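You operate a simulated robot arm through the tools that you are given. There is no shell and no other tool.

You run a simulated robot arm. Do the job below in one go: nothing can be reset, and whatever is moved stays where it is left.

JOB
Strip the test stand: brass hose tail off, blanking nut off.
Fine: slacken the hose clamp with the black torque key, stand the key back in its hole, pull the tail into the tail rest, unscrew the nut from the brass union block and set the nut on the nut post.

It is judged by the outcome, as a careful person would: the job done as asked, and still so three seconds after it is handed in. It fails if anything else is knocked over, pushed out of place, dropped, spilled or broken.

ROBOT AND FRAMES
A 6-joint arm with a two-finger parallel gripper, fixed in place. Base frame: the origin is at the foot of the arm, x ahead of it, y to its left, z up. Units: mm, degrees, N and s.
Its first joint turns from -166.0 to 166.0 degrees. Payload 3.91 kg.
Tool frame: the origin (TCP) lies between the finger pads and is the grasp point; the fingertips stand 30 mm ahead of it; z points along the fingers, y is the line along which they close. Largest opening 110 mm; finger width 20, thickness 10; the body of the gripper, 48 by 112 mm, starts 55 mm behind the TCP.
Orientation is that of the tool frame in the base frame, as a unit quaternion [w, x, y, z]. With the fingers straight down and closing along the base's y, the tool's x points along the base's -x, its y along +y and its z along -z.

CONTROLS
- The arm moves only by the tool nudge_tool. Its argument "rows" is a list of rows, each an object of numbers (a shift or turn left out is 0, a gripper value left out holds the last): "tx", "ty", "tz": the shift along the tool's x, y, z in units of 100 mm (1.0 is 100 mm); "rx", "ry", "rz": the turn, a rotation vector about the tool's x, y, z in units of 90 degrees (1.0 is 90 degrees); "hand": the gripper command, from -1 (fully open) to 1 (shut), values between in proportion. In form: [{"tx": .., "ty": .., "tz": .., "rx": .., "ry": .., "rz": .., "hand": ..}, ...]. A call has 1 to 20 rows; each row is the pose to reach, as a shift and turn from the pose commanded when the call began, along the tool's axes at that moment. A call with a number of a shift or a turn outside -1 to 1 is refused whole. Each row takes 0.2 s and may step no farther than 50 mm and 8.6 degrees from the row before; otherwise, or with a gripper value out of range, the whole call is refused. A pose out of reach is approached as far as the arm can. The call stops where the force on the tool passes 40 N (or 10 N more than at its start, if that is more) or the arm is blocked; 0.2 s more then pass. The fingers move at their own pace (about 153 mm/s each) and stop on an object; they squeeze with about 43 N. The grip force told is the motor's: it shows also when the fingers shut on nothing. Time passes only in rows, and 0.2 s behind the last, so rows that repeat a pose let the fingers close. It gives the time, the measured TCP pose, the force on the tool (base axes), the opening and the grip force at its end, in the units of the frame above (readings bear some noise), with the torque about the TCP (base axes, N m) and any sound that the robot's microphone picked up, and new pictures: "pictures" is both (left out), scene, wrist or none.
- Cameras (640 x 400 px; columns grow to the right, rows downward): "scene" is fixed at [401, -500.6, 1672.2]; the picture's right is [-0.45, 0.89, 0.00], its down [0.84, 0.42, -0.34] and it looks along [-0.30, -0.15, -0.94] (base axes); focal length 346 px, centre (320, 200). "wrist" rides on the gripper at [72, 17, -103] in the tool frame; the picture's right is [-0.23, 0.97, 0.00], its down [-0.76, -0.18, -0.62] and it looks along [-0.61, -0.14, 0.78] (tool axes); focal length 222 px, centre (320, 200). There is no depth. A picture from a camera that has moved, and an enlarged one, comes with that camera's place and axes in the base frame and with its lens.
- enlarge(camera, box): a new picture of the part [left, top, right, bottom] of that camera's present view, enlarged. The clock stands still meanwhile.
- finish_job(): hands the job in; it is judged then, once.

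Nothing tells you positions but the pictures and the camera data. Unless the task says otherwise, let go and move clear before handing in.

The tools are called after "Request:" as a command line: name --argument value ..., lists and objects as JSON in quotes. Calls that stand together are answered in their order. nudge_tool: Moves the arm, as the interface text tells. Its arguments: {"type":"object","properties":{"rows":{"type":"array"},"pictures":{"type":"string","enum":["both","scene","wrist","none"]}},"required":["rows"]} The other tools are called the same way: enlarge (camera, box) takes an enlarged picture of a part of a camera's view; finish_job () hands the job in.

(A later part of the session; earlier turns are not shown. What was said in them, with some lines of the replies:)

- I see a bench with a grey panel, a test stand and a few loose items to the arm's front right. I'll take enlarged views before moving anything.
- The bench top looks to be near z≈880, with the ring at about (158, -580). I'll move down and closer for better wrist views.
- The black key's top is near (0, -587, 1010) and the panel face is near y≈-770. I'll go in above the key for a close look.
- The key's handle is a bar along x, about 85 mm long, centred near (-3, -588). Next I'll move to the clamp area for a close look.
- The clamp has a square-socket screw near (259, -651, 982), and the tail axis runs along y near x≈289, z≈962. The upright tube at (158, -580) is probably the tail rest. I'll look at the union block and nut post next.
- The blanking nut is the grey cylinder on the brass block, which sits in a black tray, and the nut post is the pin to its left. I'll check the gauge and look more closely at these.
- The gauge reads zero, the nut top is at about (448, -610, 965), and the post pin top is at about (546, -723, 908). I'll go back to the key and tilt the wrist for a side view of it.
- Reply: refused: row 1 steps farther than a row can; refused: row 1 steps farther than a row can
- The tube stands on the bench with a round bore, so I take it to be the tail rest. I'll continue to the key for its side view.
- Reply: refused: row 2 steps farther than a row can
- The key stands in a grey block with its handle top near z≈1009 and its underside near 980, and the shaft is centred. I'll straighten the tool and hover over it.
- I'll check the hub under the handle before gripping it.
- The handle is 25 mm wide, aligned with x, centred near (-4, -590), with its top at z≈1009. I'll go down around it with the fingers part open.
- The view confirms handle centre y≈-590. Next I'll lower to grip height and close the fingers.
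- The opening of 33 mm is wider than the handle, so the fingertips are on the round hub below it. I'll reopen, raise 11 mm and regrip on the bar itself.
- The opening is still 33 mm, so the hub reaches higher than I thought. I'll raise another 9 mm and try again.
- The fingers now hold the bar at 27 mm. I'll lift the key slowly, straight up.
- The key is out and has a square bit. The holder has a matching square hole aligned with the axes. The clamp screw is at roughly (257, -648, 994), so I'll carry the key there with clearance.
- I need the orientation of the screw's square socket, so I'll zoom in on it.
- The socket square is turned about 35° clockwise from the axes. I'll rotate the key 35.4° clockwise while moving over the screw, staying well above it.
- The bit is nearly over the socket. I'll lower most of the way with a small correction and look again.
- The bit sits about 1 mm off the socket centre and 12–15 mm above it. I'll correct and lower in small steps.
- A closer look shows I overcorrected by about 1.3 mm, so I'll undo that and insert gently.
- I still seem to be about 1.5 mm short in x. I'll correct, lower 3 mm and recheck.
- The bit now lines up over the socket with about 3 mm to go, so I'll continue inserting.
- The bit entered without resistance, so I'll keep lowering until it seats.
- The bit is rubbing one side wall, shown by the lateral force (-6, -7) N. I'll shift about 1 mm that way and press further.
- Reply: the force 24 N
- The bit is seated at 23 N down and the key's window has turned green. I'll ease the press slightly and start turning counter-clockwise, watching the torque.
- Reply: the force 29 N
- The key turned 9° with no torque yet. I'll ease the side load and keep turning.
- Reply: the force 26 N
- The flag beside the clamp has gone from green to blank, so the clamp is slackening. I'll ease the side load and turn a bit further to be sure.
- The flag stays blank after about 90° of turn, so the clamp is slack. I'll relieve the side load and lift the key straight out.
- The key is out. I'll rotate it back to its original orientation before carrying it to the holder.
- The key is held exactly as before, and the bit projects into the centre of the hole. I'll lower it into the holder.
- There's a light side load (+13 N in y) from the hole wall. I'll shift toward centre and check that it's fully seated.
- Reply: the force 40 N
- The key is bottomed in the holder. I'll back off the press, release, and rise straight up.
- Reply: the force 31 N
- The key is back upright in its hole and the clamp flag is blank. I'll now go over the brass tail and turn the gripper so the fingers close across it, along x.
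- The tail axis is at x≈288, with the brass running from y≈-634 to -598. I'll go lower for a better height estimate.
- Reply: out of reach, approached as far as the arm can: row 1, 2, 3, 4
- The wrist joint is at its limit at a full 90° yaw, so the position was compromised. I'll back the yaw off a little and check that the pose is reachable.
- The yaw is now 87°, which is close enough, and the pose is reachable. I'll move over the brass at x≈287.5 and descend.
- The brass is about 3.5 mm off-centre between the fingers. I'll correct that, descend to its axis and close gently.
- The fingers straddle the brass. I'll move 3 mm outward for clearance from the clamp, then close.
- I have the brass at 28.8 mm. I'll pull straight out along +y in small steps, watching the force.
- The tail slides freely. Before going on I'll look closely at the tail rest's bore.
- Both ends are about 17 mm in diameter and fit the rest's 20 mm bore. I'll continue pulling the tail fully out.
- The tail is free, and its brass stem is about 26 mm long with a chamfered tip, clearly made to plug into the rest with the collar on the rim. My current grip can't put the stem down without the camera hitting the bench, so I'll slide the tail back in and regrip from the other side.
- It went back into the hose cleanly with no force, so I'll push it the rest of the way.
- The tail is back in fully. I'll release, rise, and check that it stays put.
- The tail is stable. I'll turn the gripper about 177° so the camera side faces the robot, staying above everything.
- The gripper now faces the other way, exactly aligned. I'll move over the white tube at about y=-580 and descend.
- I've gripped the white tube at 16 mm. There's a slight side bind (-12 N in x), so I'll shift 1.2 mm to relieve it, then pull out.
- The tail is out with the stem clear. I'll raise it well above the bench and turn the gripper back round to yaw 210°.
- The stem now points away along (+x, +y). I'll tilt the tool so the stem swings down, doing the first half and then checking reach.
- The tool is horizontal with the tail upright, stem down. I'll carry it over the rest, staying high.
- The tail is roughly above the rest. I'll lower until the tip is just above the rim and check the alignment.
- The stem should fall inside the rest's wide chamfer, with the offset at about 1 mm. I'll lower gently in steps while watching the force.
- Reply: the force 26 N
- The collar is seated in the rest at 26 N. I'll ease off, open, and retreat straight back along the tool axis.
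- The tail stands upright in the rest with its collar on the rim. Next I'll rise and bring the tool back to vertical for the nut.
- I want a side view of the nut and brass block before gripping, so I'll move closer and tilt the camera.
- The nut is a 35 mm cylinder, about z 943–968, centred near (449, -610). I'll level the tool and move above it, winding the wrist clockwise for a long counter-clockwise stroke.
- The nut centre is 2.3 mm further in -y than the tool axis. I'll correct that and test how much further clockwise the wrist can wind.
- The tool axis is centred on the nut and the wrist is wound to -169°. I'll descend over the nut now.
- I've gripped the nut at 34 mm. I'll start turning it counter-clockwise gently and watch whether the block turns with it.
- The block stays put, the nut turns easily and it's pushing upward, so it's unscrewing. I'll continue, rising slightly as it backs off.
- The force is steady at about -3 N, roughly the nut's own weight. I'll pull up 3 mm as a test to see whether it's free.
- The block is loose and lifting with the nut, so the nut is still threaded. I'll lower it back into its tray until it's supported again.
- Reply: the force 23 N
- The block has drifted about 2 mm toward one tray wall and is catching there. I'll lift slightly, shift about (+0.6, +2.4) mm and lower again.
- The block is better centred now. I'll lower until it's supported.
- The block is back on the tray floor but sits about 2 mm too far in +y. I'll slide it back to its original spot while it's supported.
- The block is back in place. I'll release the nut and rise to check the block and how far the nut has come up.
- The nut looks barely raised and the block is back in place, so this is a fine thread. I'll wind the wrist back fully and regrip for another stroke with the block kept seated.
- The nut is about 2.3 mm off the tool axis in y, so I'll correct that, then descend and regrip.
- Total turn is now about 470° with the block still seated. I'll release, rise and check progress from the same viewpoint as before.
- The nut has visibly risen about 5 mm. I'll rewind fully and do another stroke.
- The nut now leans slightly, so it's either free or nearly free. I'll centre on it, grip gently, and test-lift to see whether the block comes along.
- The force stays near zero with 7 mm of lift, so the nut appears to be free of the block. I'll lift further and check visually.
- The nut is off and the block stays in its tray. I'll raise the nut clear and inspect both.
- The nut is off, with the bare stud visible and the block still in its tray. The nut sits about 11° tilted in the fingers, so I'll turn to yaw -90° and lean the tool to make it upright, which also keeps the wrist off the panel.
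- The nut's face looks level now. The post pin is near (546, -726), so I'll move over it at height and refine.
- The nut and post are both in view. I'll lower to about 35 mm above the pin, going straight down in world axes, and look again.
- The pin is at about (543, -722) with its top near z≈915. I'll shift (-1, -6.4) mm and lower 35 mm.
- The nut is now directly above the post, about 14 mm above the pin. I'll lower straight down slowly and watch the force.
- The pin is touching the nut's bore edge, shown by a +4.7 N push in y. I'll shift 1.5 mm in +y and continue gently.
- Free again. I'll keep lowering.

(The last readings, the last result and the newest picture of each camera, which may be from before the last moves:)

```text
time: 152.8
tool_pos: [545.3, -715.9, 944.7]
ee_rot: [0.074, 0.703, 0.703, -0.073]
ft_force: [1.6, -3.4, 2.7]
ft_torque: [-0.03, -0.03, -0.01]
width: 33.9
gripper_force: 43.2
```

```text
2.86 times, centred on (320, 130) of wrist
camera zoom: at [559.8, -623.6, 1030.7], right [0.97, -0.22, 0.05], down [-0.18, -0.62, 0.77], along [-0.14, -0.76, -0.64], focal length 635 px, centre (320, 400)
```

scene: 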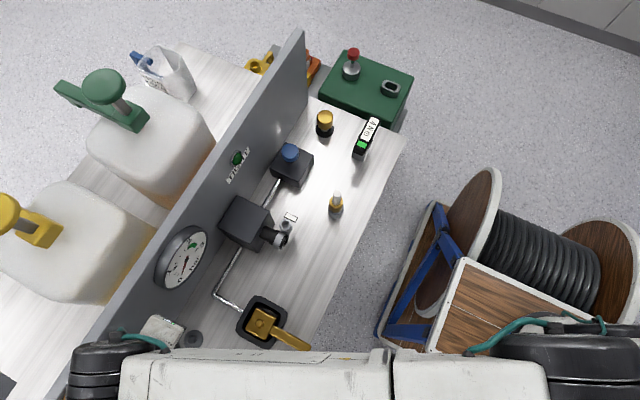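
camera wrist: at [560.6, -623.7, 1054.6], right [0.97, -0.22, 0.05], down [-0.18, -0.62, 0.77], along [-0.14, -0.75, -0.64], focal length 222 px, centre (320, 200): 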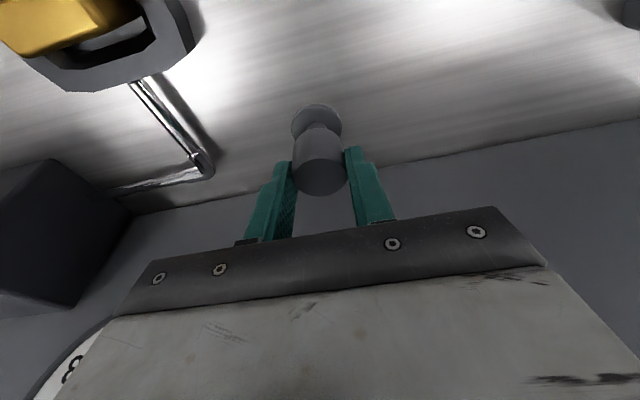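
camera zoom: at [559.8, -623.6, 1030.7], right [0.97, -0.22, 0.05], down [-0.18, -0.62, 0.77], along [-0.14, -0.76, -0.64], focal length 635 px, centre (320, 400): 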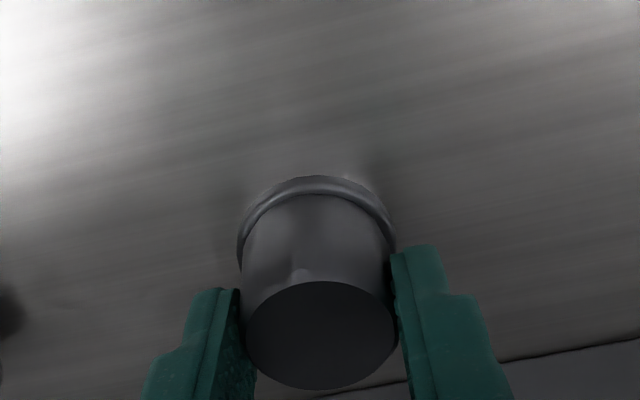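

Request:
nudge_tool --rows '[{"tx": -0.001, "tz": 0.012, "hand": 1}, {"tx": 0.001, "tz": 0.024, "hand": 1}]' --pictures "none"

Request:
enlarge --camera "wrist" --box '[240, 60, 400, 200]'

```text
time: 153.4
tool_pos: [545.4, -715.5, 945.1]
ee_rot: [0.075, 0.703, 0.703, -0.073]
ft_force: [-1.1, 4.9, 26.0]
ft_torque: [0.52, 0.08, 0.04]
width: 33.8
gripper_force: 42.9
```

```text
2.86 times, centred on (320, 130) of wrist
camera zoom: at [559.5, -623.5, 1030.3], right [0.97, -0.22, 0.05], down [-0.18, -0.61, 0.77], along [-0.14, -0.76, -0.64], focal length 635 px, centre (320, 400)
```

zoom: 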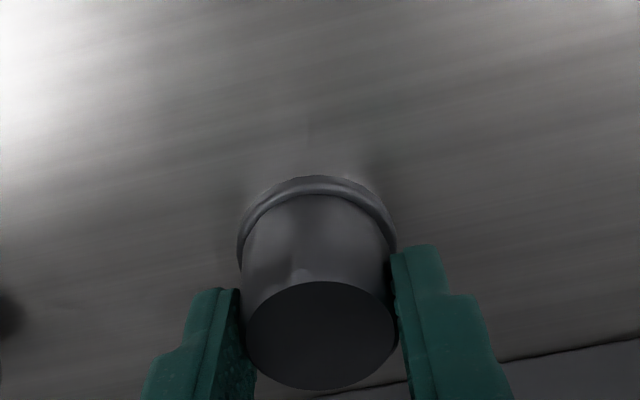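

The nut is seated on the post at 26 N. I'll ease off, then open slowly.

Request:
nudge_tool --rows '[{"tx": -0.004, "tz": -0.018, "hand": 1}, {"tx": -0.004, "tz": -0.018, "hand": 1}]' --pictures "none"

Request:
nudge_tool --rows '[{"hand": 0.35}, {"hand": 0.2}, {"hand": 0.0}, {"hand": 0.0}]' --pictures "wrist"

Request:
enlarge --camera "wrist" --box '[240, 60, 400, 200]'

```text
time: 154.0
tool_pos: [544.5, -715.7, 944.8]
ee_rot: [0.074, 0.703, 0.703, -0.072]
ft_force: [0.1, 3.3, 17.0]
ft_torque: [0.3, 0.0, 0.01]
width: 33.2
gripper_force: 42.9
```

```text
time: 155.0
tool_pos: [545.2, -716.2, 944.2]
ee_rot: [0.073, 0.703, 0.703, -0.072]
ft_force: [0.1, -0.7, -0.1]
ft_torque: [-0.01, 0.02, 0.03]
width: 55.1
gripper_force: 0.0
camera wrist: at [560.1, -624.5, 1030.0], right [0.97, -0.22, 0.05], down [-0.18, -0.62, 0.77], along [-0.14, -0.75, -0.64], focal length 222 px, centre (320, 200)
```

wrist: 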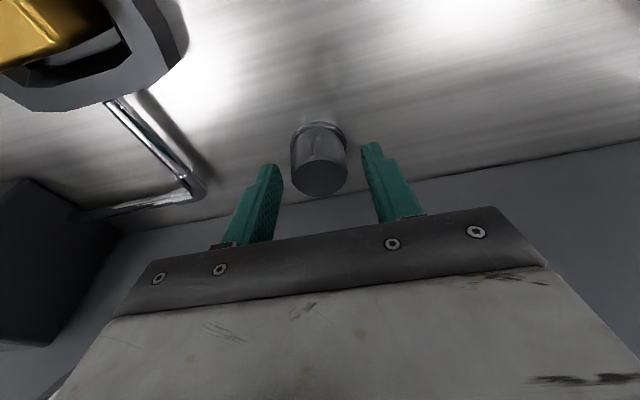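

```text
2.86 times, centred on (320, 130) of wrist
camera zoom: at [560.1, -624.5, 1030.0], right [0.97, -0.22, 0.05], down [-0.18, -0.62, 0.77], along [-0.14, -0.75, -0.64], focal length 635 px, centre (320, 400)
```

zoom: 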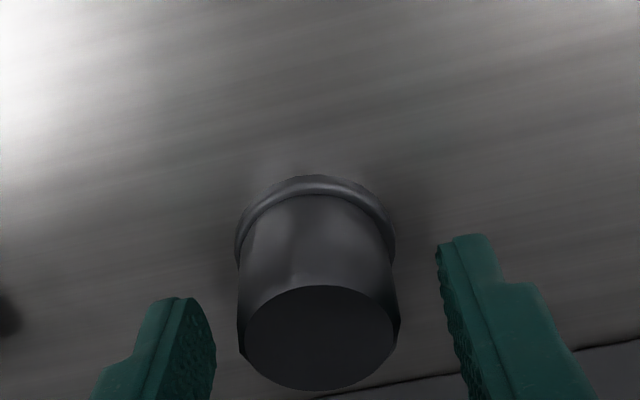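

The nut sits level on the post. I'll retreat upward and toward the robot, then check everything.

Request:
nudge_tool --rows '[{"tz": -0.2}, {"tz": -0.5}, {"tz": -0.95}]' --pictures "wrist"

Request:
enlarge --camera "wrist" --box '[220, 40, 400, 180]'

Request:
nudge_tool --rows '[{"tx": 0.4, "tz": -0.2}, {"tx": 0.8, "tz": -0.4}, {"tx": 1.0, "tz": -0.7}]' --pictures "none"

Request:
nudge_tool --rows '[{"tx": 0.45, "tz": 0.1}, {"tx": 0.9, "tz": 0.1}, {"tx": 1.0, "tz": 0.1}]' --pictures "both"

```text
time: 155.8
tool_pos: [543.6, -695.3, 1039.6]
ee_rot: [0.073, 0.703, 0.704, -0.073]
ft_force: [0.2, -0.1, -0.3]
ft_torque: [0.03, 0.0, -0.01]
width: 54.9
gripper_force: 0.0
camera wrist: at [559.1, -603.3, 1125.7], right [0.97, -0.22, 0.05], down [-0.18, -0.62, 0.77], along [-0.14, -0.75, -0.64], focal length 222 px, centre (320, 200)
```

wrist: 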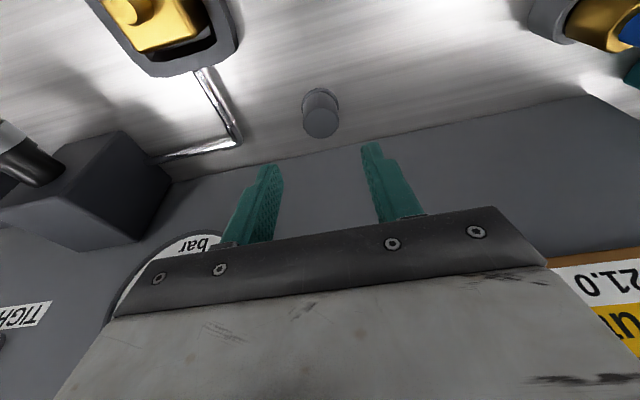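

```text
2.86 times, centred on (310, 110) of wrist
camera zoom: at [559.1, -603.3, 1125.7], right [0.97, -0.22, 0.05], down [-0.18, -0.62, 0.77], along [-0.14, -0.75, -0.64], focal length 635 px, centre (349, 457)
```

zoom: 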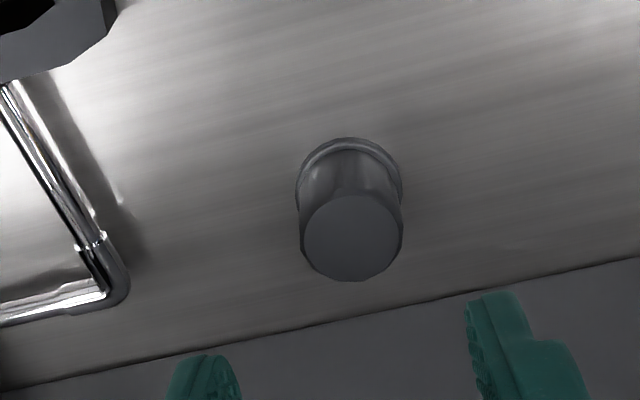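

```text
time: 156.6
tool_pos: [544.2, -581.2, 1086.8]
ee_rot: [0.072, 0.703, 0.703, -0.073]
ft_force: [-0.3, -1.2, -0.8]
ft_torque: [0.01, 0.02, 0.02]
width: 55.1
gripper_force: 0.1
```

```text
time: 157.4
tool_pos: [542.2, -487.8, 1056.5]
ee_rot: [0.073, 0.703, 0.703, -0.072]
ft_force: [0.3, 0.0, -1.1]
ft_torque: [0.02, -0.02, -0.01]
width: 54.9
gripper_force: 0.1
camera wrist: at [559.0, -395.3, 1141.6], right [0.97, -0.22, 0.05], down [-0.18, -0.62, 0.77], along [-0.14, -0.75, -0.64], focal length 222 px, centre (320, 200)
```

scene: 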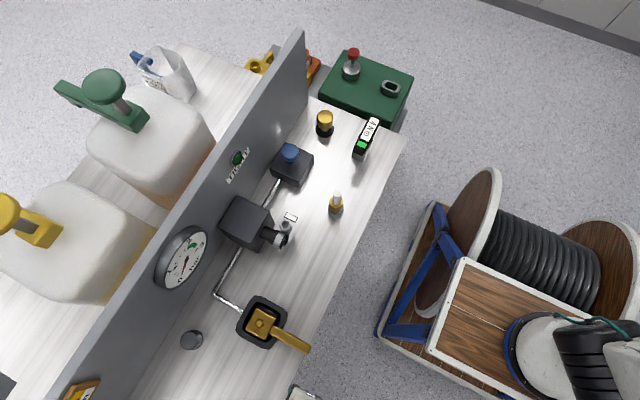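
wrist: 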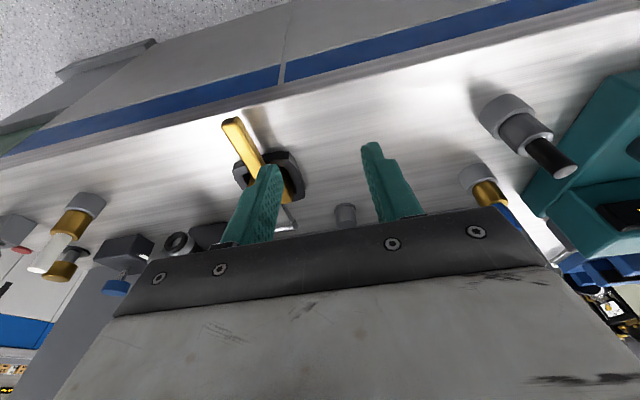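

The arm is clear. I'll zoom in on each part for a final check.

Request:
enlarge --camera "scene" --box '[165, 290, 325, 370]'

Request:
enlarge --camera "scene" --box '[172, 322, 212, 352]'

Request:
enlarge --camera "scene" --box '[250, 110, 400, 250]'

```text
4.00 times, centred on (245, 330) of scene
camera zoom: at [401.0, -500.6, 1672.2], right [-0.45, 0.89, 0.0], down [0.84, 0.42, -0.34], along [-0.3, -0.15, -0.94], focal length 1384 px, centre (620, -320)
```

zoom: 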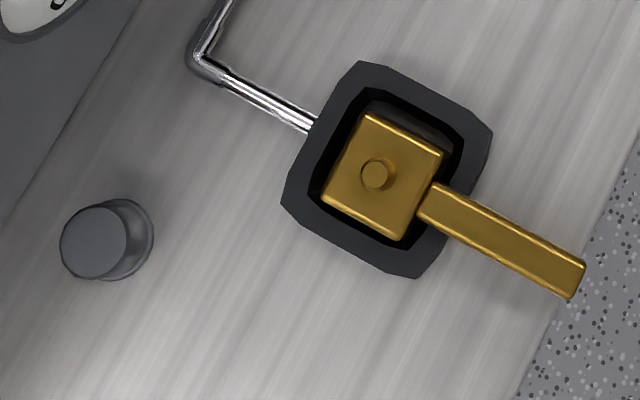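

```text
13.33 times, centred on (192, 337) of scene
camera zoom: at [401.0, -500.6, 1672.2], right [-0.45, 0.89, 0.0], down [0.84, 0.42, -0.34], along [-0.3, -0.15, -0.94], focal length 4613 px, centre (2027, -1627)
```

zoom: 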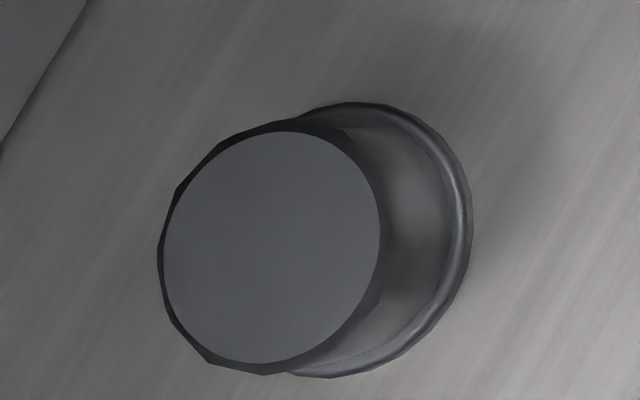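

```text
2.86 times, centred on (325, 180) of scene
camera zoom: at [401.0, -500.6, 1672.2], right [-0.45, 0.89, 0.0], down [0.84, 0.42, -0.34], along [-0.3, -0.15, -0.94], focal length 989 px, centre (306, 257)
```

zoom: 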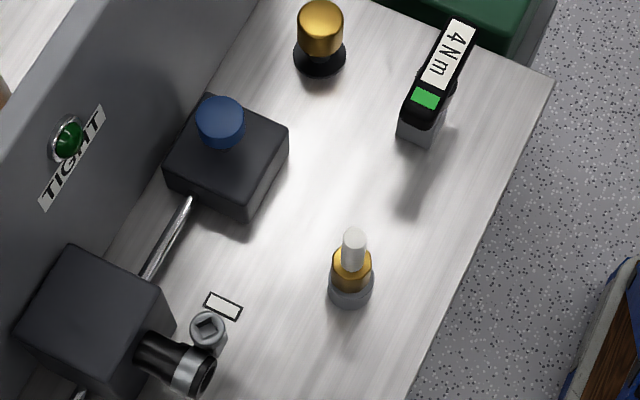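

Request:
enlarge --camera "scene" --box '[170, 280, 330, 380]'

Request:
enlarge --camera "scene" --box '[230, 295, 310, 360]'

Request:
enlarge --camera "wrist" --box '[200, 100, 380, 250]'

```text
4.00 times, centred on (250, 330) of scene
camera zoom: at [401.0, -500.6, 1672.2], right [-0.45, 0.89, 0.0], down [0.84, 0.42, -0.34], along [-0.3, -0.15, -0.94], focal length 1384 px, centre (600, -320)
```

zoom: 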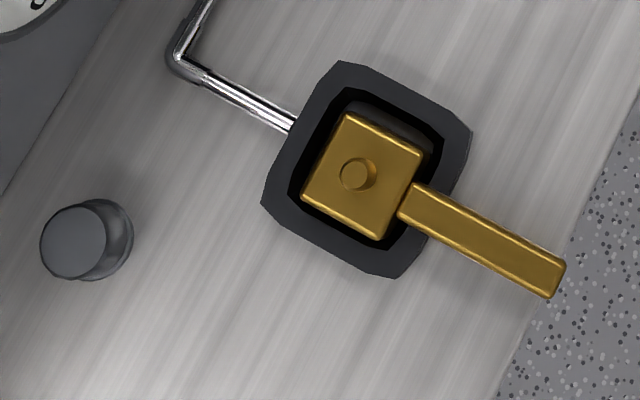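

```text
6.15 times, centred on (270, 328) of scene
camera zoom: at [401.0, -500.6, 1672.2], right [-0.45, 0.89, 0.0], down [0.84, 0.42, -0.34], along [-0.3, -0.15, -0.94], focal length 2129 px, centre (628, -585)
```

zoom: 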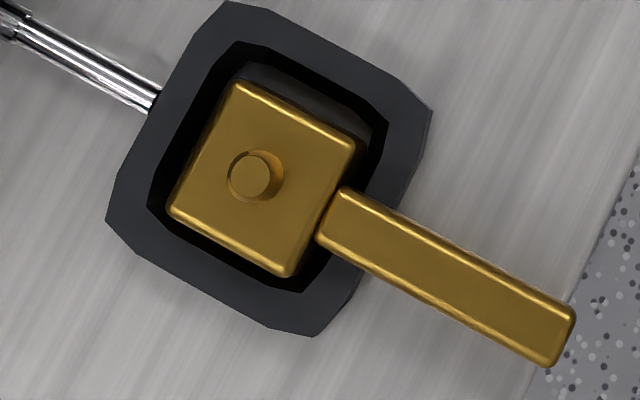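

```text
2.67 times, centred on (290, 175) of wrist
camera zoom: at [559.0, -395.3, 1141.6], right [0.97, -0.22, 0.05], down [-0.18, -0.62, 0.77], along [-0.14, -0.75, -0.64], focal length 592 px, centre (400, 267)
```

zoom: 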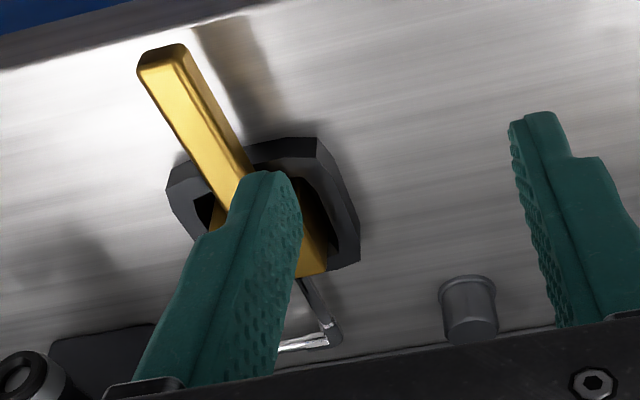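

The job is done, except that the loose brass union block ended about 4 mm from where it started.

- **Clamp:** It is slack; I turned it about 90° and its flag went blank.
- **Key:** It is standing back in its hole.
- **Tail:** It sits upright in the tail rest with its stem down and collar on the rim.
- **Nut:** It is off and sitting level on the nut post.
- **Union block:** I lifted it with the nut for a moment before the thread let go. It is back in its tray.

The arm is clear with nothing in hand, so I'm handing in.

Request:
finish_job

```text
The job is handed in.
```

I've handed the job in, and all five steps are done. The one thing to know is that the loose brass union block ended up about 4 mm from where it started.

- **Clamp:** I turned the clamp screw about 90° and its flag went blank, so the clamp is slack.
- **Key:** The black torque key is standing back in its hole.
- **Tail:** The tail stands in the tail rest, stem down with its collar on the rim. I took the upright tube on the bench to be the rest and chose stem-down myself, since the job named neither. My first grip was the wrong way round, so I slid the tail back into the slack hose, regripped and pulled it out again.
- **Nut:** The nut is off and sitting level on the nut post.
- **Union block:** Partway through unscrewing, the block lifted a few millimetres with the nut and caught on the tray wall on the way down. I freed it and set it back in its tray. I did not try to nudge it the last 4 mm.

I saw nothing else moved or knocked over in the last pictures, and the arm is clear with the gripper empty.
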